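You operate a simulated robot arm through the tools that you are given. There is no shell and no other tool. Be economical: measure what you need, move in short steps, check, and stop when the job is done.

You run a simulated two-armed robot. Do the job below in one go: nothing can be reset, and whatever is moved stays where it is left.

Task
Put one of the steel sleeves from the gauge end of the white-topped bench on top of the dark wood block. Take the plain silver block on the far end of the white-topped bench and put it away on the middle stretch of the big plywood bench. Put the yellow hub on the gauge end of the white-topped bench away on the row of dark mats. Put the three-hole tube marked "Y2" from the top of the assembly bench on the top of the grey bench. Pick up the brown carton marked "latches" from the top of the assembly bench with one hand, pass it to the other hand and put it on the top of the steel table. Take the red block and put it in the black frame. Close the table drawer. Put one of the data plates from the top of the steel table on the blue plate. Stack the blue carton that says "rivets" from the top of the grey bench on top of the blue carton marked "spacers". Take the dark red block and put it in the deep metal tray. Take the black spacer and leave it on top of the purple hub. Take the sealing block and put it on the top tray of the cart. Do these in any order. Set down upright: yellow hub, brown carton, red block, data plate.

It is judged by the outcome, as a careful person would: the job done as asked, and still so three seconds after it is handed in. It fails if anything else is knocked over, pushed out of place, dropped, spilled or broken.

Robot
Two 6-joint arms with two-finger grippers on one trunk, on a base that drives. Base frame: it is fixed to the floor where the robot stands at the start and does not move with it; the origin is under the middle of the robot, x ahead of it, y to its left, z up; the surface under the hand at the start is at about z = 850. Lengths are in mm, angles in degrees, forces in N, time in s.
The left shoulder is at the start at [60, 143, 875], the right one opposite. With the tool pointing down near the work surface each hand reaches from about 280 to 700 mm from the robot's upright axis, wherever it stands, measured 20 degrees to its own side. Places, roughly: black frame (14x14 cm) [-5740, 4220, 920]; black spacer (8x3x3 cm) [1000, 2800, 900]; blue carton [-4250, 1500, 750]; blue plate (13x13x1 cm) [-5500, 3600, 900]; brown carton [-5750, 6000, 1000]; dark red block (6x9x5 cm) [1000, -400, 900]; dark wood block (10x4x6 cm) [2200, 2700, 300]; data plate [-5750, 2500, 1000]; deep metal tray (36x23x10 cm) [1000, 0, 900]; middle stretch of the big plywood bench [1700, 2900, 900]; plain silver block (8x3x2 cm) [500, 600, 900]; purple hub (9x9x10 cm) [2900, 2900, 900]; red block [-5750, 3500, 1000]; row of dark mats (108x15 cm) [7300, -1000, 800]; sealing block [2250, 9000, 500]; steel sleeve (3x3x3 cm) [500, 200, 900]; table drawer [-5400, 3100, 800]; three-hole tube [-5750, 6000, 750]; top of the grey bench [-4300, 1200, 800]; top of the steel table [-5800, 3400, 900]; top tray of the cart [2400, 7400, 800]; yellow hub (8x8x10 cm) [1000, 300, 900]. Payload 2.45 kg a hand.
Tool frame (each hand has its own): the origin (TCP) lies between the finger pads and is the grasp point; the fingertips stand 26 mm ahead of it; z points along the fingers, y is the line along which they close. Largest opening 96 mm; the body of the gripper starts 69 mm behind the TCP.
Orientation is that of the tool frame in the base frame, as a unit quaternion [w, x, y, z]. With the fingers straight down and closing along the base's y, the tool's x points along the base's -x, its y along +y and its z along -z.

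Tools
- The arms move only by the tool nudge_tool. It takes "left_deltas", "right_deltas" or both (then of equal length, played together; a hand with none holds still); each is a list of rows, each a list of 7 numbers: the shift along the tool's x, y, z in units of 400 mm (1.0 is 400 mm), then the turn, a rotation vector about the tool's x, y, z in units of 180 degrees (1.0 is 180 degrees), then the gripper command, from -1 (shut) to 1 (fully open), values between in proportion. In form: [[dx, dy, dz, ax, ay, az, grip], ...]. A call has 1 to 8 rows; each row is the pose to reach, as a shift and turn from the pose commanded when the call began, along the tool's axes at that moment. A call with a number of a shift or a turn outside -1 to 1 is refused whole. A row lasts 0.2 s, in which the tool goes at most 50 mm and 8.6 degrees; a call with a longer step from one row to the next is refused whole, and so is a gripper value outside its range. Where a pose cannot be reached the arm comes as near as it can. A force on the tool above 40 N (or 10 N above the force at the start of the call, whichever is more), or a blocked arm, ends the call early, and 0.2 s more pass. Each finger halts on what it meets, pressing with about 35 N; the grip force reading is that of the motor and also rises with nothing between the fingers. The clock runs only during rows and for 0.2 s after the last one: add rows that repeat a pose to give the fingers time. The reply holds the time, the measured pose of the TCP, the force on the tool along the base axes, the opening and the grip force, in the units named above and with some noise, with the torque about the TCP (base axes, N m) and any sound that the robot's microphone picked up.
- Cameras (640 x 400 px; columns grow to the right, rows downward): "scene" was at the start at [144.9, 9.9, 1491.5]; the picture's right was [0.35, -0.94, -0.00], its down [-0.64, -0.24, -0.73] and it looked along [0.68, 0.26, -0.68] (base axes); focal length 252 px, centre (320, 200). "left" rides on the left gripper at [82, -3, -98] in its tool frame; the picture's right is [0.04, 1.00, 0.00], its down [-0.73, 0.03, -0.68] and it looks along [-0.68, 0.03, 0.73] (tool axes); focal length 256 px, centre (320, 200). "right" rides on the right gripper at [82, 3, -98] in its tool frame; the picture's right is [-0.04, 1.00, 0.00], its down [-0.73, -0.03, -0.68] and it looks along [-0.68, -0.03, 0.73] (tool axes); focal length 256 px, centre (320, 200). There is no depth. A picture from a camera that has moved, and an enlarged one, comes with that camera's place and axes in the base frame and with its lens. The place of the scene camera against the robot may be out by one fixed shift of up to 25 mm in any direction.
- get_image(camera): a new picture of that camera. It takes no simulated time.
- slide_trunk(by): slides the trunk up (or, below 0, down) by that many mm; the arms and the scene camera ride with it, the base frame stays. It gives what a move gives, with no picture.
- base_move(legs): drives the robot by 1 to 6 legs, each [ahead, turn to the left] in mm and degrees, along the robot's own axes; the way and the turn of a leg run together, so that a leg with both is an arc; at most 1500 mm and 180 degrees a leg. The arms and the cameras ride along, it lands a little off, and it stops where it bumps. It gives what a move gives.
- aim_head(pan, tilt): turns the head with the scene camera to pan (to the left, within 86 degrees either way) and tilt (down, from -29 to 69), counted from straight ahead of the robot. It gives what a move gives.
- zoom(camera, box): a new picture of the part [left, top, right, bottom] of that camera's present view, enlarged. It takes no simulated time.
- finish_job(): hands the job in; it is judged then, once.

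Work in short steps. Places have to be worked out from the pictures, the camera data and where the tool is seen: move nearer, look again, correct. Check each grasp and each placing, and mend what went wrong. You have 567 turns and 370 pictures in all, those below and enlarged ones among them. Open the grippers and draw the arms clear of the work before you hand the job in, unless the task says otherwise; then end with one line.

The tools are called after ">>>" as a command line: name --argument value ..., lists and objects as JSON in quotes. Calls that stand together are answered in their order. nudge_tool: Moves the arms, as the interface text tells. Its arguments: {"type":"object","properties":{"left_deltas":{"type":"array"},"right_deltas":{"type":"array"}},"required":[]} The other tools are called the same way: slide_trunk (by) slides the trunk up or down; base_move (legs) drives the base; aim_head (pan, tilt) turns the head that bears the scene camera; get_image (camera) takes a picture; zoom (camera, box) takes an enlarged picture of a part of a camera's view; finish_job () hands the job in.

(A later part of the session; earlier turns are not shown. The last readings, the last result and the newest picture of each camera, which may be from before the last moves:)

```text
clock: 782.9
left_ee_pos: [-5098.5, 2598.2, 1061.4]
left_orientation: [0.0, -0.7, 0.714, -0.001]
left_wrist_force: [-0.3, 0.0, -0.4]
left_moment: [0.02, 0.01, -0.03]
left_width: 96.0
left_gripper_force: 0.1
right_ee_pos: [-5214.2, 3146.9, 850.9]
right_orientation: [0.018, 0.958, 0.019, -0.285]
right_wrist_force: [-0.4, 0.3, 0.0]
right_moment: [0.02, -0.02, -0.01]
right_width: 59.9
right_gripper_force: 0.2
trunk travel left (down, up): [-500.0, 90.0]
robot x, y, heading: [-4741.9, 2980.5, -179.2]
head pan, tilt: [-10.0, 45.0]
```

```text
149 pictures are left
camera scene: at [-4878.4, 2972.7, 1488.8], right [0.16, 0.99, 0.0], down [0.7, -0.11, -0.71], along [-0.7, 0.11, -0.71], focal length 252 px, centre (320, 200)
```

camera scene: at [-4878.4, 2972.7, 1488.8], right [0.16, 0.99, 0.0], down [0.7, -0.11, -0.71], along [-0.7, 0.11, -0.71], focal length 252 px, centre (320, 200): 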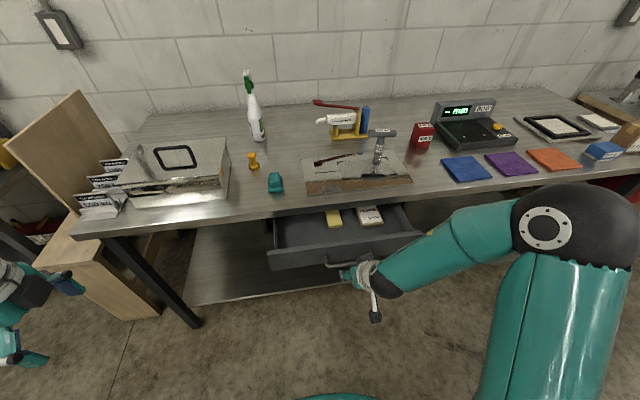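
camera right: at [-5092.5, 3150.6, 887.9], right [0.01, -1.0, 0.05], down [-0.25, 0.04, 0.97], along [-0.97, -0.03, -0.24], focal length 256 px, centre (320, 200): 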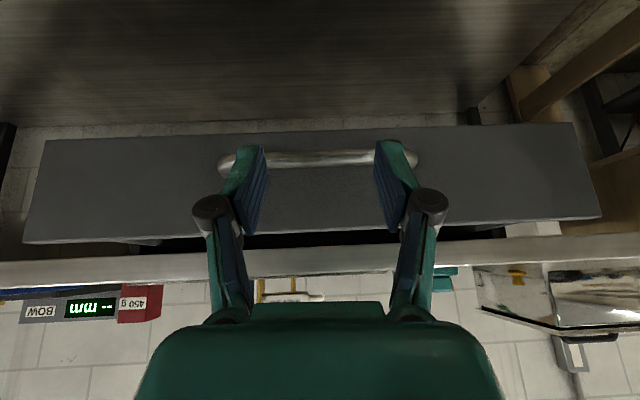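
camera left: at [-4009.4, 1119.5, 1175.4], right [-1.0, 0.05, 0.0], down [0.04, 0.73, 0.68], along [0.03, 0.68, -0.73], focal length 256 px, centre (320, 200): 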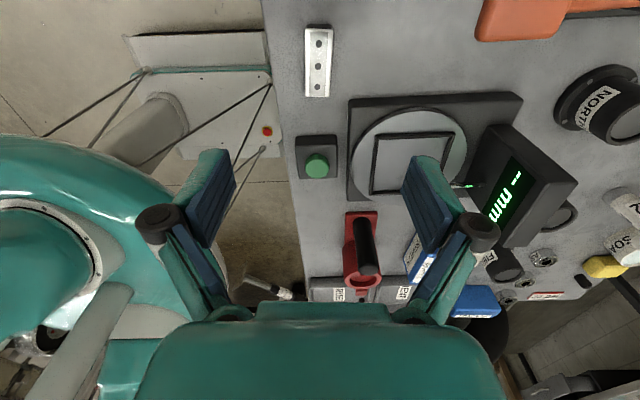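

The fingertips are in front of the drawer panel (z 785–867), just above the handle bar. I drive the base forward to push it shut.

>>> base_move --legs '[[120, 0]]'

>>> get_image --camera "right"

```text
clock: 784.2
left_ee_pos: [-5222.1, 2596.7, 1059.2]
left_orientation: [0.0, -0.699, 0.715, -0.001]
left_wrist_force: [-0.5, 0.0, -0.1]
left_moment: [0.02, -0.02, -0.01]
left_width: 96.1
left_gripper_force: 0.0
right_ee_pos: [-5339.4, 3146.2, 850.6]
right_orientation: [0.018, 0.959, 0.019, -0.284]
right_wrist_force: [0.1, 0.8, 1.0]
right_moment: [0.0, -0.03, -0.06]
right_width: 60.3
right_gripper_force: 0.1
trunk travel left (down, up): [-500.0, 90.0]
robot x, y, heading: [-4866.1, 2977.0, -179.4]
head pan, tilt: [-10.0, 45.0]
```

```text
148 pictures are left
camera right: at [-5216.1, 3149.3, 887.6], right [0.01, -1.0, 0.05], down [-0.25, 0.04, 0.97], along [-0.97, -0.02, -0.25], focal length 256 px, centre (320, 200)
```

right: 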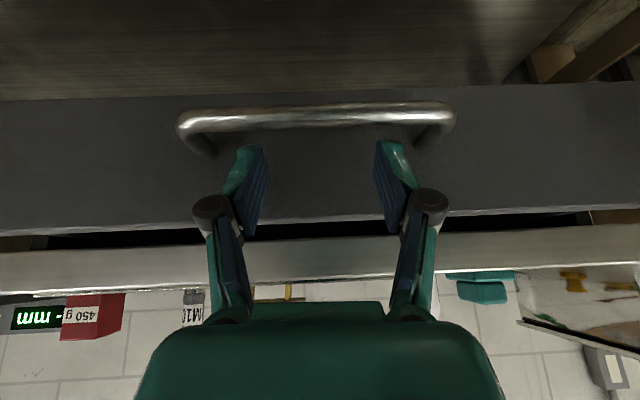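

>>> base_move --legs '[[95, 0]]'

>>> get_image --camera "right"

>>> get_image --camera "scene"

```text
clock: 785.4
left_ee_pos: [-5308.2, 2595.8, 1062.1]
left_orientation: [0.0, -0.7, 0.714, 0.0]
left_wrist_force: [1.0, -0.1, 0.0]
left_moment: [-0.04, 0.05, -0.01]
left_width: 95.9
left_gripper_force: 0.0
right_ee_pos: [-5411.6, 3143.9, 846.3]
right_orientation: [0.022, 0.963, 0.016, -0.269]
right_wrist_force: [6.2, 2.2, 1.9]
right_moment: [0.06, -0.03, -0.25]
right_width: 63.4
right_gripper_force: 1.3
trunk travel left (down, up): [-500.0, 90.0]
robot x, y, heading: [-4956.4, 2975.6, -179.5]
head pan, tilt: [-10.0, 45.0]
stopped in leg 1: the force on the tool passed its limit at 46 N (the readings are from after the stop); the commanded pose is now the measured one
```

```text
147 pictures are left
camera right: at [-5291.5, 3147.5, 887.1], right [0.01, -1.0, 0.06], down [-0.28, 0.05, 0.96], along [-0.96, -0.02, -0.27], focal length 256 px, centre (320, 200)
```

right: 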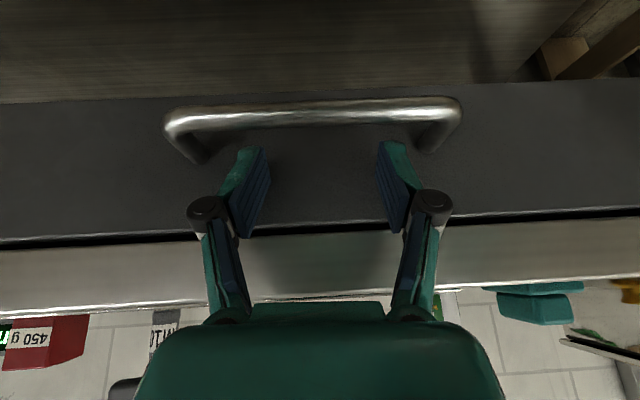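

```text
146 pictures are left
camera scene: at [-5087.2, 2970.5, 1488.9], right [0.16, 0.99, 0.0], down [0.7, -0.12, -0.71], along [-0.7, 0.12, -0.71], focal length 252 px, centre (320, 200)
```

scene: 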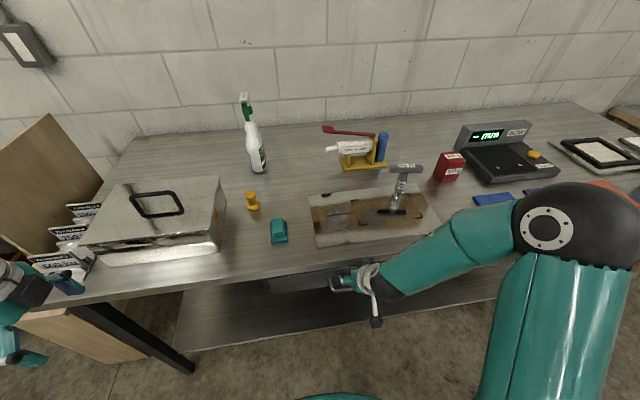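

The drawer is closed (stop at 46 N, panel flush). Back off and look at the data plates on the left.

>>> base_move --legs '[[-150, 0]]'

>>> nudge_tool --right_deltas '[[0, 0, -0.08, 0, 0.045, 0, 0.6], [0, 0, -0.16, 0, 0.09, 0, 0.8], [0, 0, -0.24, 0, 0.135, 0, 1], [0, 0, -0.32, 0, 0.175, 0, 1]]'

>>> aim_head --pan 15 --tilt 40

>>> get_image --camera "scene"

>>> get_image --camera "left"

```text
clock: 786.8
left_ee_pos: [-5154.5, 2598.3, 1062.8]
left_orientation: [0.0, -0.699, 0.715, 0.0]
left_wrist_force: [-0.3, 0.5, 0.3]
left_moment: [0.01, 0.05, 0.01]
left_width: 95.9
left_gripper_force: 0.1
right_ee_pos: [-5260.5, 3146.3, 847.1]
right_orientation: [0.023, 0.962, 0.016, -0.271]
right_wrist_force: [0.7, 0.7, 0.4]
right_moment: [-0.01, 0.0, 0.04]
right_width: 59.9
right_gripper_force: 0.0
trunk travel left (down, up): [-500.0, 90.0]
robot x, y, heading: [-4800.9, 2980.7, -179.5]
head pan, tilt: [-10.0, 45.0]
```

```text
clock: 787.8
left_ee_pos: [-5157.2, 2597.9, 1063.0]
left_orientation: [0.001, -0.699, 0.715, 0.001]
left_wrist_force: [0.5, 0.8, -0.5]
left_moment: [0.03, 0.04, 0.04]
left_width: 95.9
left_gripper_force: 0.0
right_ee_pos: [-5192.9, 3151.6, 956.8]
right_orientation: [0.017, 1.0, 0.022, 0.0]
right_wrist_force: [0.8, -0.1, -0.7]
right_moment: [0.01, -0.03, 0.0]
right_width: 96.0
right_gripper_force: 0.0
trunk travel left (down, up): [-500.0, 90.0]
robot x, y, heading: [-4798.6, 2976.7, -179.3]
head pan, tilt: [-10.0, 45.0]
```

```text
clock: 788.6
left_ee_pos: [-5156.6, 2597.2, 1061.8]
left_orientation: [0.0, -0.699, 0.715, 0.001]
left_wrist_force: [0.2, 0.5, -0.1]
left_moment: [0.02, 0.02, 0.01]
left_width: 95.7
left_gripper_force: 0.1
right_ee_pos: [-5193.9, 3152.3, 956.0]
right_orientation: [0.017, 1.0, 0.021, 0.0]
right_wrist_force: [0.2, 0.0, -0.2]
right_moment: [-0.02, 0.0, -0.03]
right_width: 96.2
right_gripper_force: 0.1
trunk travel left (down, up): [-500.0, 90.0]
robot x, y, heading: [-4800.6, 2977.8, -179.4]
head pan, tilt: [15.0, 40.0]
```

```text
145 pictures are left
camera scene: at [-4937.4, 2936.1, 1496.0], right [-0.27, 0.96, 0.0], down [0.62, 0.17, -0.77], along [-0.74, -0.2, -0.64], focal length 252 px, centre (320, 200)
```

scene: 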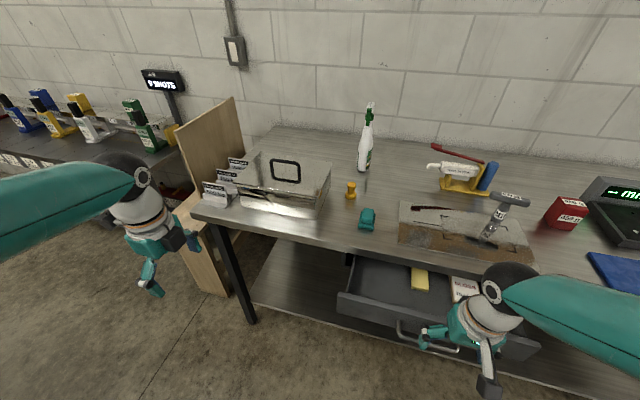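

```text
144 pictures are left
camera left: at [-5156.5, 2516.2, 1161.1], right [-1.0, -0.02, 0.0], down [-0.01, 0.73, 0.68], along [-0.01, 0.68, -0.73], focal length 256 px, centre (320, 200)
```

left: 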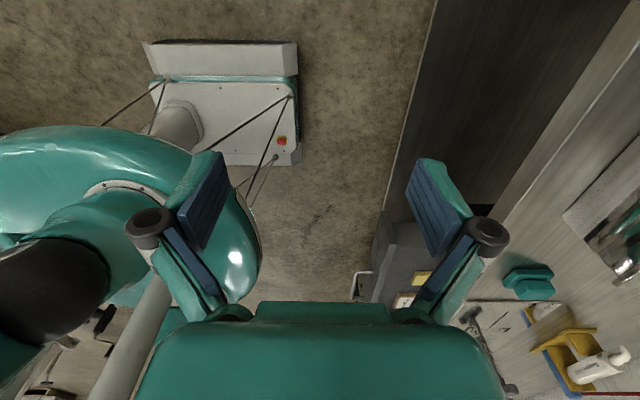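

The drawer came open again — my fingers must have hooked behind its handle while backing. I redo it: push with the fingertips slightly higher, then lift clear before retreating.

>>> base_move --legs '[[-80, 0]]'

>>> nudge_tool --right_deltas '[[0.0, 0, 0.04, 0, -0.045, 0, 0.6], [0.0, 0, 0.08, 0, -0.09, 0, 0.25], [0.0, 0, 0.12, 0, -0.135, 0, -0.2], [0.0, 0, 0.2, 0, -0.18, 0, -0.5]]'

>>> get_image --camera "right"

```text
clock: 789.7
left_ee_pos: [-5076.0, 2599.0, 1061.7]
left_orientation: [0.0, -0.699, 0.715, 0.0]
left_wrist_force: [0.1, -0.5, 0.4]
left_moment: [-0.04, 0.06, 0.01]
left_width: 96.0
left_gripper_force: 0.0
right_ee_pos: [-5111.6, 3154.0, 956.9]
right_orientation: [0.017, 1.0, 0.02, 0.0]
right_wrist_force: [1.0, 0.0, -0.9]
right_moment: [-0.02, 0.04, 0.01]
right_width: 95.8
right_gripper_force: 0.1
trunk travel left (down, up): [-500.0, 90.0]
robot x, y, heading: [-4720.1, 2979.0, -179.5]
head pan, tilt: [15.0, 40.0]
```

```text
clock: 790.7
left_ee_pos: [-5080.0, 2598.1, 1061.3]
left_orientation: [0.0, -0.699, 0.715, -0.001]
left_wrist_force: [-0.7, -0.5, -0.4]
left_moment: [0.01, -0.04, 0.0]
left_width: 96.3
left_gripper_force: 0.0
right_ee_pos: [-5144.1, 3148.3, 882.4]
right_orientation: [0.02, 0.964, 0.008, -0.266]
right_wrist_force: [-1.9, -0.3, 0.7]
right_moment: [0.04, -0.12, 0.01]
right_width: 23.8
right_gripper_force: 0.1
right hand out of reach, approached as far as the arm can: row 4
trunk travel left (down, up): [-500.0, 90.0]
robot x, y, heading: [-4723.7, 2980.8, -179.4]
head pan, tilt: [15.0, 40.0]
```

```text
143 pictures are left
camera right: at [-5023.2, 3150.4, 924.4], right [-0.01, -1.0, 0.05], down [-0.28, 0.05, 0.96], along [-0.96, -0.01, -0.28], focal length 256 px, centre (320, 200)
```

right: 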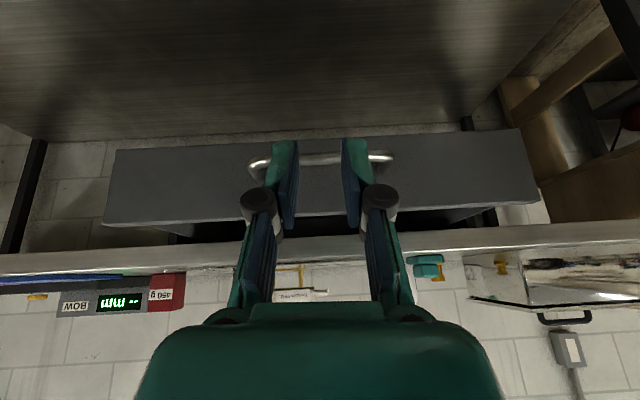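

Panel front is now at ≈−5300. Close the fingers, go to z≈868 (tips well above the handle bar), and push with the base.

>>> nudge_tool --right_deltas '[[0.009, 0, 0.015, 0, 0, 0, -1], [0.018, 0, 0.032, 0, 0, 0, -1], [0.018, 0, 0.032, 0, 0, 0, -1]]'

>>> base_move --legs '[[230, 0]]'

>>> get_image --camera "right"

```text
clock: 791.5
left_ee_pos: [-5077.1, 2598.7, 1063.9]
left_orientation: [0.001, -0.699, 0.715, -0.001]
left_wrist_force: [-0.3, 0.0, -0.4]
left_moment: [0.0, 0.05, 0.02]
left_width: 95.8
left_gripper_force: 0.0
right_ee_pos: [-5149.6, 3146.9, 871.8]
right_orientation: [0.022, 0.96, 0.015, -0.278]
right_wrist_force: [-0.1, 0.3, -0.6]
right_moment: [-0.01, 0.0, -0.02]
right_width: 0.0
right_gripper_force: 29.2
right hand out of reach, approached as far as the arm can: row 1, 2, 3
trunk travel left (down, up): [-500.0, 90.0]
robot x, y, heading: [-4721.8, 2977.9, -179.5]
head pan, tilt: [15.0, 40.0]
```

```text
clock: 793.2
left_ee_pos: [-5306.7, 2597.8, 1062.2]
left_orientation: [0.001, -0.698, 0.716, -0.001]
left_wrist_force: [-0.5, 0.2, -0.7]
left_moment: [-0.03, -0.04, -0.03]
left_width: 96.2
left_gripper_force: 0.0
right_ee_pos: [-5377.0, 3146.6, 871.0]
right_orientation: [0.022, 0.961, 0.013, -0.277]
right_wrist_force: [0.3, 0.3, -0.2]
right_moment: [0.04, -0.04, -0.01]
right_width: 0.1
right_gripper_force: 28.5
trunk travel left (down, up): [-500.0, 90.0]
robot x, y, heading: [-4946.8, 2977.2, -179.8]
head pan, tilt: [15.0, 40.0]
```

```text
142 pictures are left
camera right: at [-5255.1, 3149.2, 909.4], right [0.0, -1.0, 0.06], down [-0.26, 0.05, 0.96], along [-0.97, -0.02, -0.26], focal length 256 px, centre (320, 200)
```

right: 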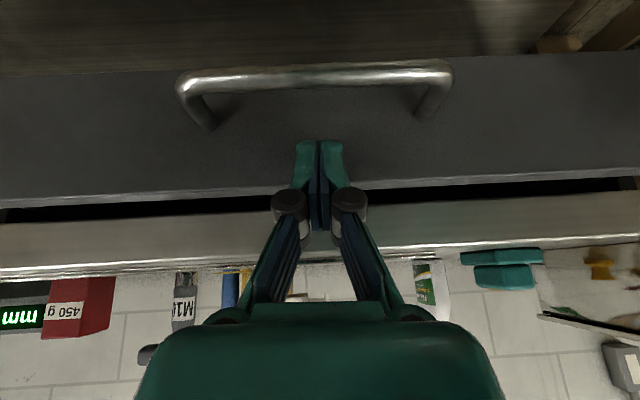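

>>> base_move --legs '[[60, 0]]'

>>> get_image --camera "right"

```text
clock: 794.2
left_ee_pos: [-5348.9, 2597.9, 1064.0]
left_orientation: [0.0, -0.697, 0.717, 0.0]
left_wrist_force: [0.7, 0.4, 0.0]
left_moment: [-0.02, 0.04, -0.01]
left_width: 96.0
left_gripper_force: 0.1
right_ee_pos: [-5411.0, 3145.8, 869.7]
right_orientation: [0.023, 0.963, 0.012, -0.267]
right_wrist_force: [0.5, 0.7, -0.3]
right_moment: [0.02, 0.0, 0.0]
right_width: 0.1
right_gripper_force: 28.1
trunk travel left (down, up): [-500.0, 90.0]
robot x, y, heading: [-4995.1, 2977.6, -179.7]
head pan, tilt: [15.0, 40.0]
stopped in leg 1: the force on the tool passed its limit at 74 N (the readings are from after the stop); the commanded pose is now the measured one
```

```text
141 pictures are left
camera right: at [-5290.8, 3148.5, 910.1], right [0.0, -1.0, 0.06], down [-0.28, 0.06, 0.96], along [-0.96, -0.02, -0.28], focal length 256 px, centre (320, 200)
```

right: 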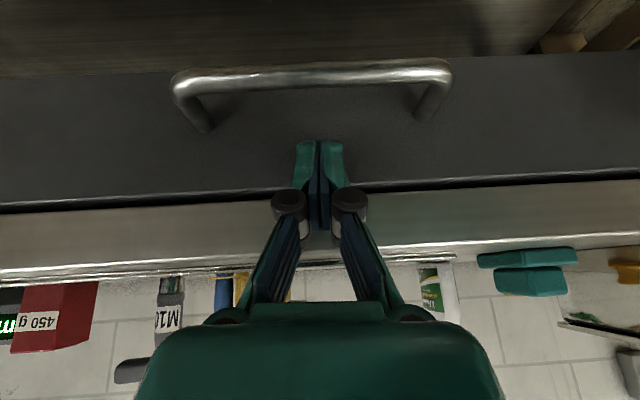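

Firm stop again — closed. This time lift the hand straight up first, then back away.

>>> nudge_tool --right_deltas '[[-0.02, 0, -0.05, 0, 0, 0, -1], [-0.06, 0, -0.12, 0, 0, 0, -1], [-0.1, 0, -0.2, 0, 0, 0, -1], [-0.1, 0, -0.28, 0.0, 0.03, 0, -1]]'

>>> base_move --legs '[[-150, 0]]'

>>> get_image --camera "scene"

>>> get_image --camera "right"

```text
clock: 795.2
left_ee_pos: [-5349.0, 2598.1, 1063.3]
left_orientation: [0.0, -0.698, 0.716, 0.0]
left_wrist_force: [-0.7, -0.7, 0.5]
left_moment: [-0.01, 0.02, 0.0]
left_width: 95.9
left_gripper_force: 0.0
right_ee_pos: [-5389.7, 3149.7, 985.5]
right_orientation: [0.024, 0.974, 0.016, -0.223]
right_wrist_force: [0.1, 1.2, -0.7]
right_moment: [0.04, -0.05, 0.0]
right_width: 0.2
right_gripper_force: 28.5
right hand out of reach, approached as far as the arm can: row 1
trunk travel left (down, up): [-500.0, 90.0]
robot x, y, heading: [-4992.3, 2978.6, -179.5]
head pan, tilt: [15.0, 40.0]
```

```text
clock: 796.6
left_ee_pos: [-5195.6, 2598.5, 1065.2]
left_orientation: [-0.001, -0.698, 0.716, 0.001]
left_wrist_force: [0.5, -0.3, 0.7]
left_moment: [0.0, 0.05, -0.04]
left_width: 95.9
left_gripper_force: 0.1
right_ee_pos: [-5237.1, 3152.1, 985.6]
right_orientation: [0.024, 0.974, 0.014, -0.223]
right_wrist_force: [0.6, -0.5, -0.5]
right_moment: [-0.01, 0.02, 0.0]
right_width: 0.0
right_gripper_force: 28.6
trunk travel left (down, up): [-500.0, 90.0]
robot x, y, heading: [-4841.4, 2980.2, -179.8]
head pan, tilt: [15.0, 40.0]
```

```text
140 pictures are left
camera scene: at [-4975.1, 2935.9, 1496.3], right [-0.26, 0.96, 0.0], down [0.62, 0.17, -0.77], along [-0.74, -0.2, -0.64], focal length 252 px, centre (320, 200)
```

scene: 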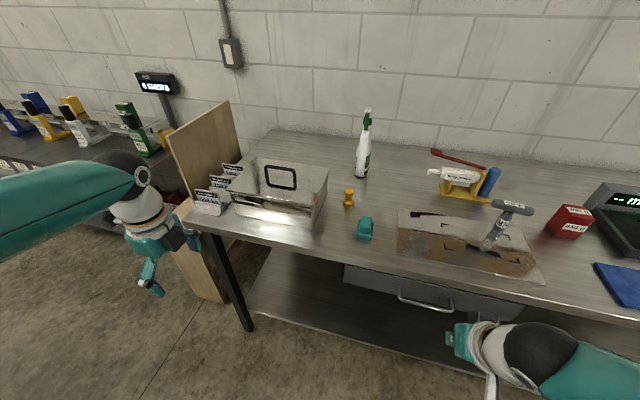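

```text
139 pictures are left
camera right: at [-5120.8, 3154.4, 1038.1], right [0.0, -1.0, 0.06], down [-0.37, 0.05, 0.93], along [-0.93, -0.02, -0.37], focal length 256 px, centre (320, 200)
```

right: 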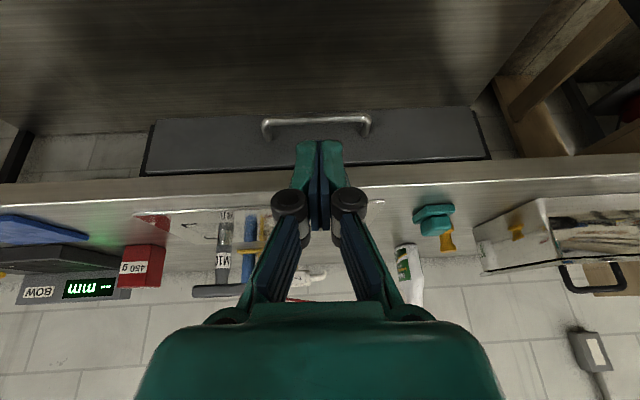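

The drawer is flush now. Zoom on the data plates.

>>> zoom --camera "scene" --box '[160, 130, 320, 230]'

```text
4.00 times, centred on (240, 180) of scene
camera zoom: at [-4975.1, 2935.9, 1496.3], right [-0.26, 0.96, 0.0], down [0.62, 0.17, -0.77], along [-0.74, -0.2, -0.64], focal length 1008 px, centre (640, 280)
```

zoom: 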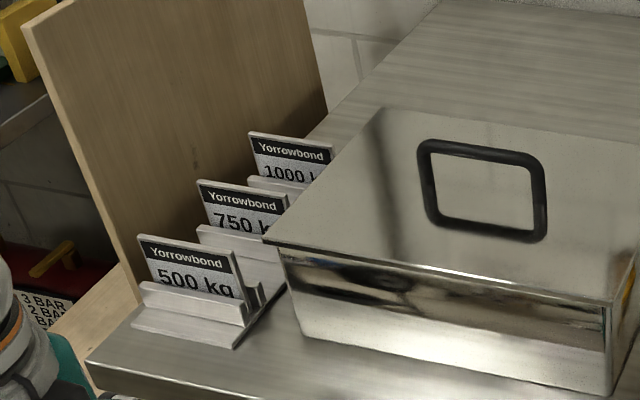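

Data plates (500/750/1000 kg) stand on small bases at the table's left end. I drive over there for a close look with the left camera.

>>> base_move --legs '[[0, 62]]'

>>> base_move --legs '[[500, 0]]'

>>> base_move --legs '[[0, -62]]'

>>> get_image --camera "scene"

>>> get_image --camera "left"

```text
clock: 799.7
left_ee_pos: [-4715.9, 2469.8, 1064.8]
left_orientation: [0.0, 0.955, -0.296, 0.0]
left_wrist_force: [-0.2, 0.4, 0.2]
left_moment: [0.02, 0.01, 0.01]
left_width: 95.9
left_gripper_force: 0.1
right_ee_pos: [-5202.4, 2735.8, 986.0]
right_orientation: [0.126, 0.849, 0.479, -0.184]
right_wrist_force: [-0.1, -0.5, -0.1]
right_moment: [0.02, -0.01, -0.01]
right_width: 0.1
right_gripper_force: 28.7
trunk travel left (down, up): [-500.0, 90.0]
robot x, y, heading: [-4866.8, 2993.9, -122.0]
head pan, tilt: [15.0, 40.0]
stopped in leg 1: the robot was blocked; the commanded pose is now the measured one
```

```text
clock: 802.7
left_ee_pos: [-4979.7, 2052.7, 1066.0]
left_orientation: [0.001, 0.956, -0.295, -0.001]
left_wrist_force: [-0.2, -0.6, 0.2]
left_moment: [0.0, -0.02, 0.01]
left_width: 96.1
left_gripper_force: 0.0
right_ee_pos: [-5466.6, 2317.2, 986.0]
right_orientation: [0.127, 0.849, 0.479, -0.183]
right_wrist_force: [0.3, -0.5, -0.4]
right_moment: [0.01, 0.0, 0.01]
right_width: 0.3
right_gripper_force: 28.5
trunk travel left (down, up): [-500.0, 90.0]
robot x, y, heading: [-5128.4, 2573.9, -122.0]
head pan, tilt: [15.0, 40.0]
```

```text
clock: 804.5
left_ee_pos: [-5187.7, 2035.6, 1066.9]
left_orientation: [0.001, 0.881, -0.473, 0.001]
left_wrist_force: [0.3, 0.3, -0.5]
left_moment: [0.04, 0.0, -0.02]
left_width: 96.0
left_gripper_force: 0.0
right_ee_pos: [-5537.6, 2460.5, 990.5]
right_orientation: [0.099, 0.922, 0.309, -0.21]
right_wrist_force: [4.2, -1.3, 4.2]
right_moment: [-0.11, -0.04, 0.03]
right_width: 0.0
right_gripper_force: 28.3
trunk travel left (down, up): [-500.0, 90.0]
robot x, y, heading: [-5125.2, 2564.3, -143.5]
head pan, tilt: [15.0, 40.0]
stopped in leg 1: the force on the tool passed its limit at 51 N (the readings are from after the stop); the commanded pose is now the measured one
```

```text
137 pictures are left
camera scene: at [-5218.9, 2447.2, 1496.0], right [-0.78, 0.62, 0.0], down [0.4, 0.5, -0.77], along [-0.48, -0.6, -0.64], focal length 252 px, centre (320, 200)
```

scene: 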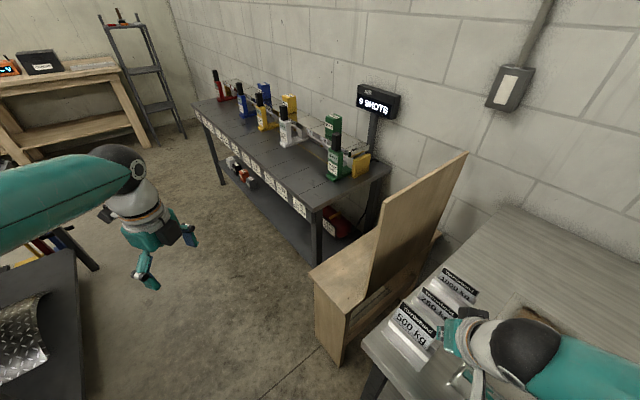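

```text
136 pictures are left
camera left: at [-5140.9, 1969.2, 1165.8], right [-0.81, -0.58, 0.0], down [-0.43, 0.6, 0.68], along [-0.4, 0.55, -0.73], focal length 256 px, centre (320, 200)
```

left: 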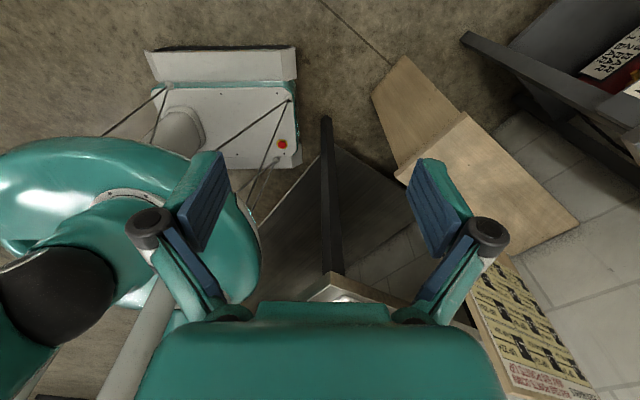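

The right hand bumped something (the silver box or plates). Lift it straight up and look.

>>> nudge_tool --right_deltas '[[-0.05, 0.005, -0.1, 0, 0, 0, -1], [-0.1, 0.01, -0.2, 0, 0, 0, -1], [-0.15, 0.016, -0.3, 0, 0, 0, -1], [-0.2, 0.02, -0.38, 0, 0, 0, -1]]'

>>> aim_head --pan -25 --tilt 45

>>> get_image --camera "scene"

>>> get_image --camera "right"

```text
clock: 805.5
left_ee_pos: [-5189.3, 2033.8, 1066.8]
left_orientation: [0.0, 0.881, -0.473, 0.0]
left_wrist_force: [-0.2, 0.4, -0.2]
left_moment: [-0.01, -0.01, 0.04]
left_width: 96.3
left_gripper_force: 0.1
right_ee_pos: [-5543.6, 2455.8, 1163.8]
right_orientation: [0.098, 0.923, 0.308, -0.208]
right_wrist_force: [0.2, -0.3, -0.3]
right_moment: [0.02, -0.02, 0.01]
right_width: 0.3
right_gripper_force: 28.5
trunk travel left (down, up): [-500.0, 90.0]
robot x, y, heading: [-5123.5, 2563.8, -143.7]
head pan, tilt: [15.0, 40.0]
```

```text
clock: 806.6
left_ee_pos: [-5188.3, 2034.4, 1066.2]
left_orientation: [0.0, 0.881, -0.473, -0.001]
left_wrist_force: [-0.3, -0.5, 0.3]
left_moment: [0.01, 0.02, 0.02]
left_width: 95.9
left_gripper_force: 0.2
right_ee_pos: [-5542.7, 2456.0, 1163.4]
right_orientation: [0.096, 0.924, 0.307, -0.208]
right_wrist_force: [0.5, 0.5, 0.0]
right_moment: [0.0, 0.01, -0.01]
right_width: 0.0
right_gripper_force: 28.4
trunk travel left (down, up): [-500.0, 90.0]
robot x, y, heading: [-5121.9, 2568.9, -143.8]
head pan, tilt: [-25.0, 45.0]
```

```text
135 pictures are left
camera scene: at [-5246.6, 2496.6, 1488.8], right [-0.2, 0.98, 0.0], down [0.69, 0.14, -0.71], along [-0.69, -0.14, -0.71], focal length 252 px, centre (320, 200)
```

scene: 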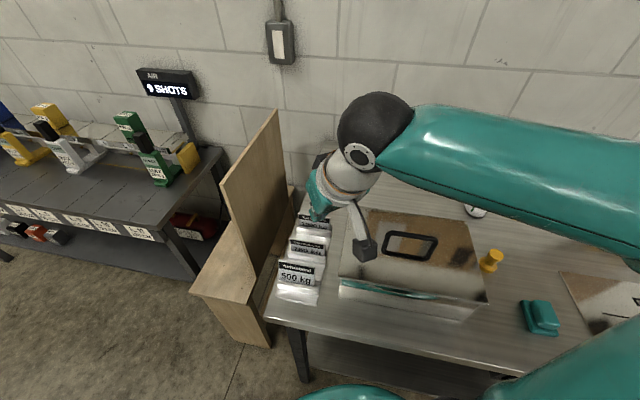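

```text
134 pictures are left
camera right: at [-5448.8, 2527.3, 1214.5], right [0.58, -0.81, 0.07], down [-0.33, -0.15, 0.93], along [-0.75, -0.56, -0.36], focal length 256 px, centre (320, 200)
```

right: 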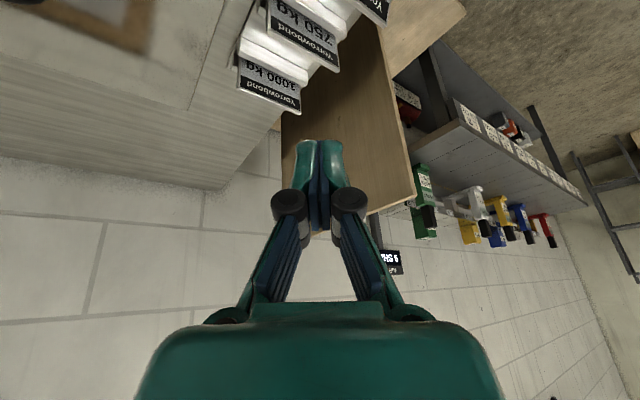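

Plates and box look undisturbed. Zoom on the plates' structure.

>>> zoom --camera "scene" --box '[260, 200, 360, 320]'

>>> zoom --camera "right" --box '[200, 0, 400, 125]'

```text
3.33 times, centred on (310, 260) of scene
camera zoom: at [-5246.6, 2496.6, 1488.8], right [-0.2, 0.98, 0.0], down [0.69, 0.14, -0.71], along [-0.69, -0.14, -0.71], focal length 840 px, centre (353, 0)
```

zoom: 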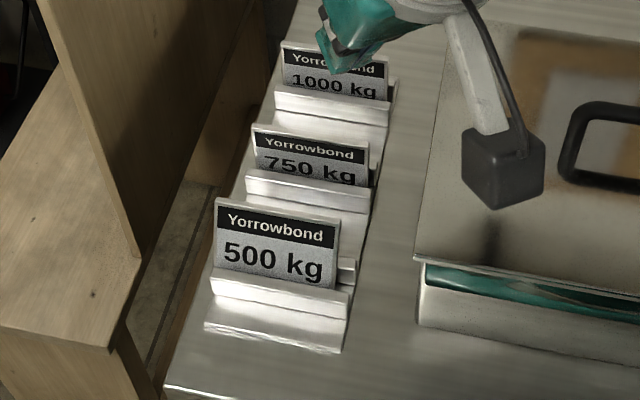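

```text
3.20 times, centred on (300, 62) of right
camera zoom: at [-5448.8, 2527.3, 1214.5], right [0.58, -0.81, 0.07], down [-0.33, -0.15, 0.93], along [-0.75, -0.56, -0.36], focal length 819 px, centre (384, 640)
```

zoom: 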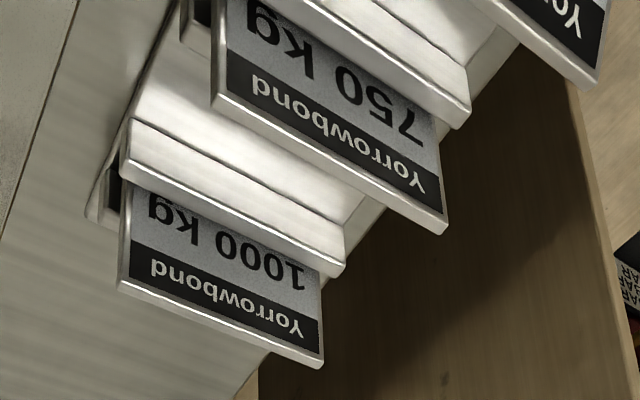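

The plates sit in a slotted rack and are thin, so I must take one by its top edge and set it standing. I face the table and bring the left hand over the front (500 kg) plate.

>>> base_move --legs '[[0, -36]]'

>>> aim_head --pan 25 --tilt 45

>>> get_image --camera "left"

>>> get_image --camera "scene"

```text
clock: 808.9
left_ee_pos: [-5489.0, 2172.2, 1067.1]
left_orientation: [0.0, -0.692, 0.722, 0.0]
left_wrist_force: [0.3, 0.1, -0.1]
left_moment: [-0.01, 0.0, -0.03]
left_width: 96.0
left_gripper_force: 0.1
right_ee_pos: [-5529.5, 2721.1, 1164.8]
right_orientation: [0.029, 0.973, 0.009, -0.228]
right_wrist_force: [-0.1, -0.6, 0.1]
right_moment: [0.0, -0.02, 0.0]
right_width: 0.0
right_gripper_force: 28.3
trunk travel left (down, up): [-500.0, 90.0]
robot x, y, heading: [-5126.1, 2548.8, -179.3]
head pan, tilt: [-25.0, 45.0]
```

```text
clock: 810.1
left_ee_pos: [-5488.3, 2172.7, 1066.9]
left_orientation: [0.0, -0.692, 0.722, 0.0]
left_wrist_force: [0.3, 0.2, -1.0]
left_moment: [0.0, 0.02, -0.06]
left_width: 96.0
left_gripper_force: 0.1
right_ee_pos: [-5528.8, 2722.8, 1164.9]
right_orientation: [0.029, 0.973, 0.008, -0.227]
right_wrist_force: [0.5, 0.0, -0.4]
right_moment: [0.01, 0.0, -0.01]
right_width: 0.0
right_gripper_force: 28.5
trunk travel left (down, up): [-500.0, 90.0]
robot x, y, heading: [-5124.5, 2550.9, -179.2]
head pan, tilt: [25.0, 45.0]
```

```text
131 pictures are left
camera left: at [-5489.9, 2091.2, 1165.8], right [-1.0, 0.0, 0.0], down [0.0, 0.73, 0.68], along [0.0, 0.68, -0.73], focal length 256 px, centre (320, 200)
```

left: 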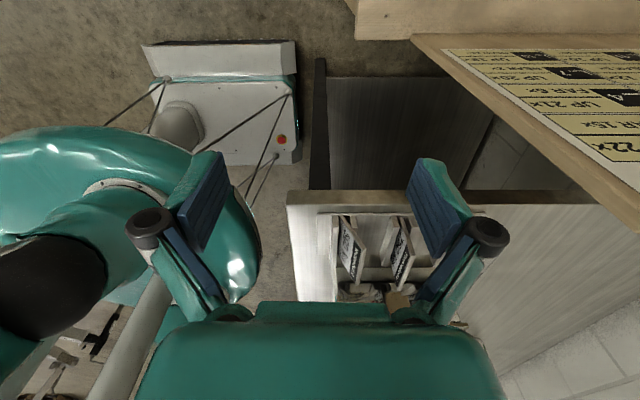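

```text
130 pictures are left
camera scene: at [-5252.2, 2493.1, 1488.8], right [-0.43, 0.9, 0.0], down [0.64, 0.31, -0.71], along [-0.64, -0.31, -0.71], focal length 252 px, centre (320, 200)
```

scene: 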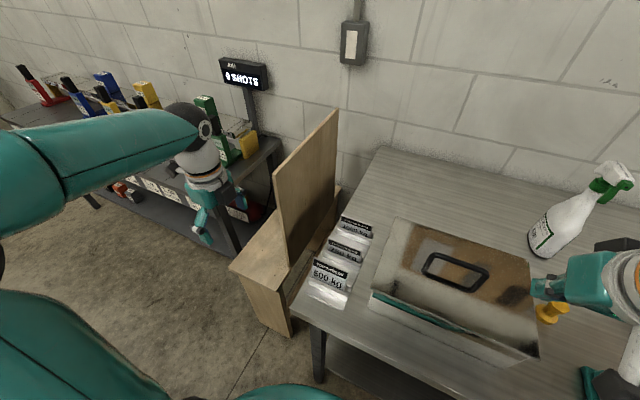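

The board beside the rack leaves no room for the left hand's camera, so I'll use the right hand. Reposition so the plates are ahead of the right hand.

>>> nudge_tool --left_deltas '[[0, -0.1, -0.03, 0, 0, 0, 1], [0, -0.2, -0.06, 0, 0, 0, 1], [0, -0.25, -0.08, 0, 0, 0, 1], [0, -0.25, -0.08, 0, 0, 0, 1]]' --right_deltas '[[0, 0, 0, 0, 0.045, 0, 0], [0, 0, 0, 0, 0.09, 0, 0.3], [0, 0, 0, 0, 0.135, 0, 0.5], [0, 0, 0, 0, 0.146, 0, 0.5]]'

>>> base_move --legs '[[-280, 0]]'

>>> base_move --legs '[[0, 60]]'

>>> base_move --legs '[[290, 0]]'

>>> base_move --legs '[[0, -60]]'

```text
clock: 811.1
left_ee_pos: [-5388.3, 2168.1, 1098.9]
left_orientation: [0.0, -0.692, 0.722, 0.001]
left_wrist_force: [-0.1, -0.3, 0.0]
left_moment: [-0.01, -0.01, -0.03]
left_width: 96.3
left_gripper_force: 0.1
right_ee_pos: [-5528.2, 2721.4, 1164.6]
right_orientation: [0.026, 1.0, 0.015, 0.0]
right_wrist_force: [-0.2, 1.0, 0.2]
right_moment: [0.01, -0.03, -0.02]
right_width: 71.8
right_gripper_force: 0.1
trunk travel left (down, up): [-500.0, 90.0]
robot x, y, heading: [-5123.1, 2545.6, -179.2]
head pan, tilt: [25.0, 45.0]
```

```text
clock: 813.1
left_ee_pos: [-5106.8, 2171.1, 1099.1]
left_orientation: [0.0, -0.69, 0.723, 0.001]
left_wrist_force: [0.6, 0.0, -0.9]
left_moment: [0.01, 0.03, 0.02]
left_width: 95.9
left_gripper_force: 0.2
right_ee_pos: [-5243.5, 2727.9, 1165.2]
right_orientation: [0.026, 1.0, 0.012, -0.002]
right_wrist_force: [-0.1, 0.6, -0.4]
right_moment: [0.0, 0.02, 0.01]
right_width: 71.9
right_gripper_force: 0.1
trunk travel left (down, up): [-500.0, 90.0]
robot x, y, heading: [-4842.9, 2553.5, -179.5]
head pan, tilt: [25.0, 45.0]
```

```text
clock: 816.5
left_ee_pos: [-4642.8, 2131.9, 1100.4]
left_orientation: [0.0, 0.961, -0.277, 0.001]
left_wrist_force: [0.8, -0.3, -0.2]
left_moment: [0.0, -0.02, 0.0]
left_width: 96.0
left_gripper_force: 0.0
right_ee_pos: [-5193.9, 2285.7, 1164.8]
right_orientation: [0.023, 0.857, 0.514, 0.012]
right_wrist_force: [-0.1, 0.1, 0.3]
right_moment: [0.01, -0.01, 0.03]
right_width: 71.9
right_gripper_force: 0.1
trunk travel left (down, up): [-500.0, 90.0]
robot x, y, heading: [-4869.3, 2562.3, -119.0]
head pan, tilt: [25.0, 45.0]
```

```text
clock: 818.5
left_ee_pos: [-4789.7, 1870.8, 1100.0]
left_orientation: [0.001, 0.96, -0.279, -0.001]
left_wrist_force: [0.2, -0.9, 0.4]
left_moment: [0.07, -0.03, 0.02]
left_width: 96.0
left_gripper_force: 0.1
right_ee_pos: [-5340.2, 2028.9, 1165.0]
right_orientation: [0.023, 0.858, 0.512, 0.013]
right_wrist_force: [-0.2, -1.2, 0.0]
right_moment: [0.06, -0.02, 0.01]
right_width: 72.2
right_gripper_force: 0.1
trunk travel left (down, up): [-500.0, 90.0]
robot x, y, heading: [-5014.4, 2304.3, -119.7]
head pan, tilt: [25.0, 45.0]
```

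```text
clock: 822.2
left_ee_pos: [-5278.3, 1898.5, 1101.9]
left_orientation: [-0.001, -0.691, 0.723, -0.001]
left_wrist_force: [0.0, -0.7, 0.5]
left_moment: [-0.05, 0.05, 0.01]
left_width: 96.0
left_gripper_force: 0.0
right_ee_pos: [-5415.7, 2454.2, 1165.8]
right_orientation: [0.026, 1.0, 0.013, -0.001]
right_wrist_force: [0.5, 0.9, -0.4]
right_moment: [-0.02, 0.03, 0.03]
right_width: 71.9
right_gripper_force: 0.1
trunk travel left (down, up): [-500.0, 90.0]
robot x, y, heading: [-5009.1, 2274.4, -179.3]
head pan, tilt: [25.0, 45.0]
stopped in leg 1: the robot was blocked; the commanded pose is now the measured one
```

>>> nudge_tool --right_deltas '[[0, 0, 0, 0, 0, -0.0455, 0.5], [0, 0, 0, 0, 0, -0.091, 0.5], [0, 0, 0, 0, 0, -0.1365, 0.5], [0, 0, 0, 0, 0, -0.182, 0.5], [0, 0, 0, 0, 0, -0.2275, 0.5], [0, 0, 0, 0, 0, -0.273, 0.5], [0, 0, 0, 0, 0, -0.3185, 0.5], [0, 0, 0, 0, 0, -0.364, 0.5]]'

>>> nudge_tool --right_deltas '[[0, 0.05, 0.03, -0.005, 0, -0.0455, 0.5], [0, 0.1, 0.06, -0.01, 0, -0.091, 0.5], [0, 0.1, 0.09, -0.0145, 0, -0.133, 0.5]]'

>>> get_image --camera "right"

```text
clock: 824.0
left_ee_pos: [-5279.3, 1897.8, 1101.0]
left_orientation: [-0.001, -0.691, 0.723, -0.001]
left_wrist_force: [-0.2, 0.0, 0.2]
left_moment: [0.0, 0.01, -0.03]
left_width: 96.2
left_gripper_force: 0.0
right_ee_pos: [-5415.7, 2452.2, 1165.9]
right_orientation: [0.021, 0.833, 0.552, -0.014]
right_wrist_force: [-0.8, -0.7, -0.1]
right_moment: [0.0, -0.01, 0.01]
right_width: 72.0
right_gripper_force: 0.1
trunk travel left (down, up): [-500.0, 90.0]
robot x, y, heading: [-5015.6, 2272.5, -179.2]
head pan, tilt: [25.0, 45.0]
```

```text
clock: 824.8
left_ee_pos: [-5278.5, 1897.1, 1100.6]
left_orientation: [-0.001, -0.69, 0.723, 0.0]
left_wrist_force: [0.5, -0.3, 0.2]
left_moment: [0.0, 0.01, 0.01]
left_width: 95.9
left_gripper_force: 0.1
right_ee_pos: [-5378.8, 2435.3, 1130.9]
right_orientation: [0.036, 0.7, 0.714, -0.006]
right_wrist_force: [0.6, -0.3, 0.1]
right_moment: [0.0, 0.01, -0.02]
right_width: 71.8
right_gripper_force: 0.0
trunk travel left (down, up): [-500.0, 90.0]
robot x, y, heading: [-5012.9, 2274.9, -179.3]
head pan, tilt: [25.0, 45.0]
```

```text
129 pictures are left
camera right: at [-5380.9, 2522.6, 1223.6], right [1.0, -0.02, 0.04], down [-0.05, -0.69, 0.72], along [0.02, -0.72, -0.69], focal length 256 px, centre (320, 200)
```

right: 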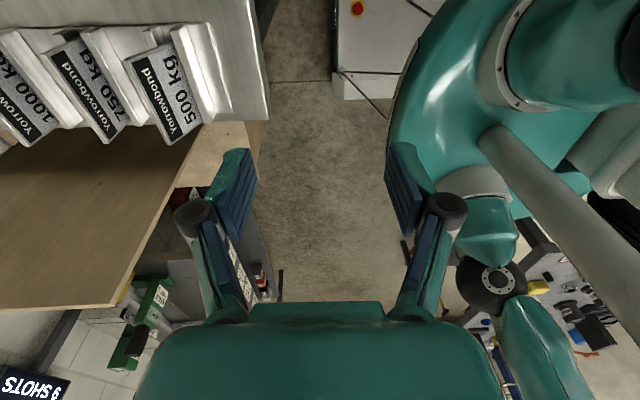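

Fix the small tilt and move above the 500 kg plate (top edge ≈x −5547, y 2359–2445).

>>> nudge_tool --right_deltas '[[-0.02, -0.1, 0.02, 0.007, 0.009, 0, 0.5], [-0.04, -0.2, 0.04, 0.0137, 0.0188, 0, 0.3], [-0.06, -0.3, 0.07, 0.0137, 0.0188, 0, 0.1], [-0.07, -0.39, 0.1, 0.0137, 0.0188, 0, 0], [-0.07, -0.42, 0.15, 0.0137, 0.0188, 0, 0]]'

>>> get_image --camera "right"

```text
clock: 826.0
left_ee_pos: [-5279.9, 1896.6, 1102.2]
left_orientation: [-0.001, -0.691, 0.723, -0.001]
left_wrist_force: [0.6, 0.2, -0.7]
left_moment: [-0.03, 0.0, 0.02]
left_width: 96.1
left_gripper_force: 0.0
right_ee_pos: [-5542.4, 2399.7, 1066.0]
right_orientation: [0.001, 0.701, 0.713, -0.001]
right_wrist_force: [-0.6, 0.3, -0.4]
right_moment: [-0.04, 0.01, -0.02]
right_width: 48.0
right_gripper_force: 0.1
trunk travel left (down, up): [-500.0, 90.0]
robot x, y, heading: [-5012.0, 2271.4, -179.5]
head pan, tilt: [25.0, 45.0]
```

```text
128 pictures are left
camera right: at [-5541.6, 2481.7, 1164.3], right [1.0, -0.02, 0.0], down [-0.02, -0.73, 0.68], along [-0.02, -0.68, -0.73], focal length 256 px, centre (320, 200)
```

right: 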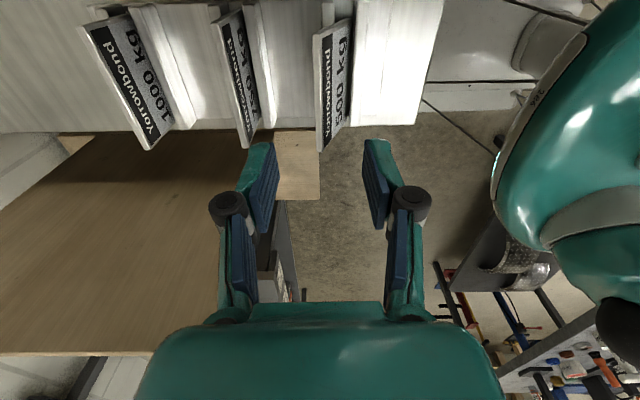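

>>> zoom --camera "right" --box '[200, 0, 440, 160]'

```text
2.50 times, centred on (320, 80) of right
camera zoom: at [-5541.6, 2481.7, 1164.3], right [1.0, -0.02, 0.0], down [-0.02, -0.73, 0.68], along [-0.02, -0.68, -0.73], focal length 640 px, centre (320, 500)
```

zoom: 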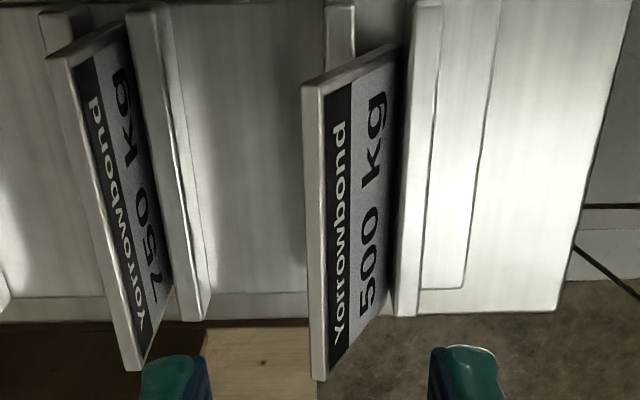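

The plates lean back ~27° in the rack and are ~6 mm thick. I tilt the right hand to match (fingers pointing down and toward me) and go to the pre-grasp above the top edge.

>>> nudge_tool --right_deltas '[[0, -0.03, 0.02, -0.0375, 0, 0, -0.1], [0, -0.05, 0.05, -0.075, 0, 0, -0.2], [0, -0.07, 0.08, -0.1125, 0, 0, -0.2], [0.002, -0.09, 0.11, -0.15, 0, 0, -0.2]]'

>>> get_image --camera "right"

```text
clock: 827.0
left_ee_pos: [-5278.2, 1897.6, 1101.4]
left_orientation: [0.0, -0.691, 0.723, -0.001]
left_wrist_force: [-0.9, 0.4, 0.1]
left_moment: [-0.04, -0.02, -0.01]
left_width: 95.7
left_gripper_force: 0.1
right_ee_pos: [-5555.5, 2402.8, 1008.7]
right_orientation: [0.164, 0.681, 0.695, 0.165]
right_wrist_force: [0.3, -1.2, 0.7]
right_moment: [0.02, -0.03, 0.01]
right_width: 38.5
right_gripper_force: 0.1
right hand out of reach, approached as far as the arm can: row 4
trunk travel left (down, up): [-500.0, 90.0]
robot x, y, heading: [-5017.0, 2277.4, -179.1]
head pan, tilt: [25.0, 45.0]
```

```text
126 pictures are left
camera right: at [-5598.0, 2484.0, 1097.2], right [0.89, -0.02, 0.45], down [-0.32, -0.74, 0.59], along [0.32, -0.67, -0.66], focal length 256 px, centre (320, 200)
```

right: 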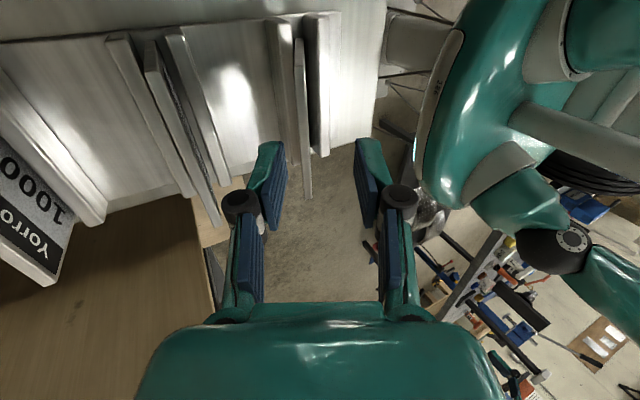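

The plate is seen nearly edge-on, 11 mm to the left. Shift and advance along it, then close gently.

>>> nudge_tool --right_deltas '[[0, -0.03, 0.0, 0, 0, 0, -0.2], [0, -0.03, 0.05, 0, 0, 0, -0.2], [0, -0.03, 0.1, 0, 0, 0, -0.2], [0, -0.03, 0.125, 0, 0, 0, -0.2]]'

>>> get_image --camera "right"

```text
clock: 828.0
left_ee_pos: [-5279.5, 1896.9, 1100.9]
left_orientation: [0.0, -0.691, 0.723, 0.0]
left_wrist_force: [-0.2, -0.2, 0.4]
left_moment: [0.03, -0.03, -0.01]
left_width: 96.1
left_gripper_force: 0.0
right_ee_pos: [-5545.1, 2401.8, 959.1]
right_orientation: [0.164, 0.682, 0.693, 0.167]
right_wrist_force: [0.3, 0.1, 0.3]
right_moment: [0.0, -0.01, 0.01]
right_width: 38.6
right_gripper_force: 0.0
right hand out of reach, approached as far as the arm can: row 1
trunk travel left (down, up): [-500.0, 90.0]
robot x, y, heading: [-5013.0, 2273.2, -179.3]
head pan, tilt: [25.0, 45.0]
```

```text
125 pictures are left
camera right: at [-5586.4, 2483.3, 1047.6], right [0.89, -0.02, 0.45], down [-0.32, -0.74, 0.59], along [0.32, -0.67, -0.67], focal length 256 px, centre (320, 200)
```

right: 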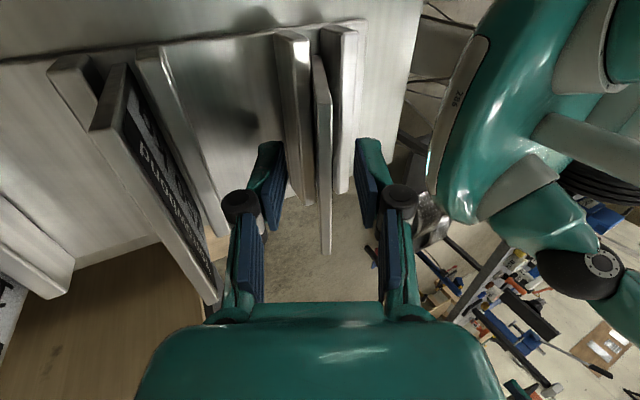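

>>> nudge_tool --right_deltas '[[0, 0.004, 0.015, 0, 0, 0, -0.2], [0, 0.004, 0.015, 0, 0, 0, -0.6], [0, 0.004, 0.015, 0, 0, 0, -1], [0, 0.004, 0.015, 0, 0, 0, -1], [0, 0.004, 0.015, 0, 0, 0, -1]]'

>>> get_image --camera "right"

```text
clock: 829.2
left_ee_pos: [-5284.1, 1896.9, 1100.2]
left_orientation: [0.0, -0.691, 0.723, -0.002]
left_wrist_force: [0.5, -0.1, 0.0]
left_moment: [0.03, -0.03, 0.03]
left_width: 96.2
left_gripper_force: 0.0
right_ee_pos: [-5545.6, 2401.7, 952.4]
right_orientation: [0.163, 0.683, 0.693, 0.163]
right_wrist_force: [-29.9, -0.2, -9.6]
right_moment: [0.77, 1.2, -0.57]
right_width: 16.2
right_gripper_force: 34.8
trunk travel left (down, up): [-500.0, 90.0]
robot x, y, heading: [-5014.4, 2278.5, -179.4]
head pan, tilt: [25.0, 45.0]
```

```text
124 pictures are left
camera right: at [-5587.2, 2483.6, 1040.6], right [0.89, -0.03, 0.45], down [-0.32, -0.74, 0.6], along [0.31, -0.68, -0.67], focal length 256 px, centre (320, 200)
```

right: 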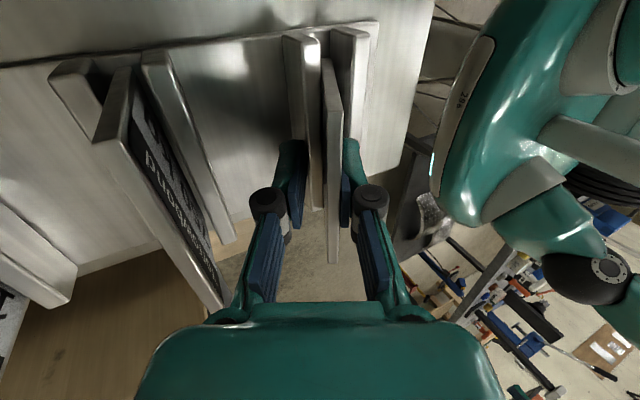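

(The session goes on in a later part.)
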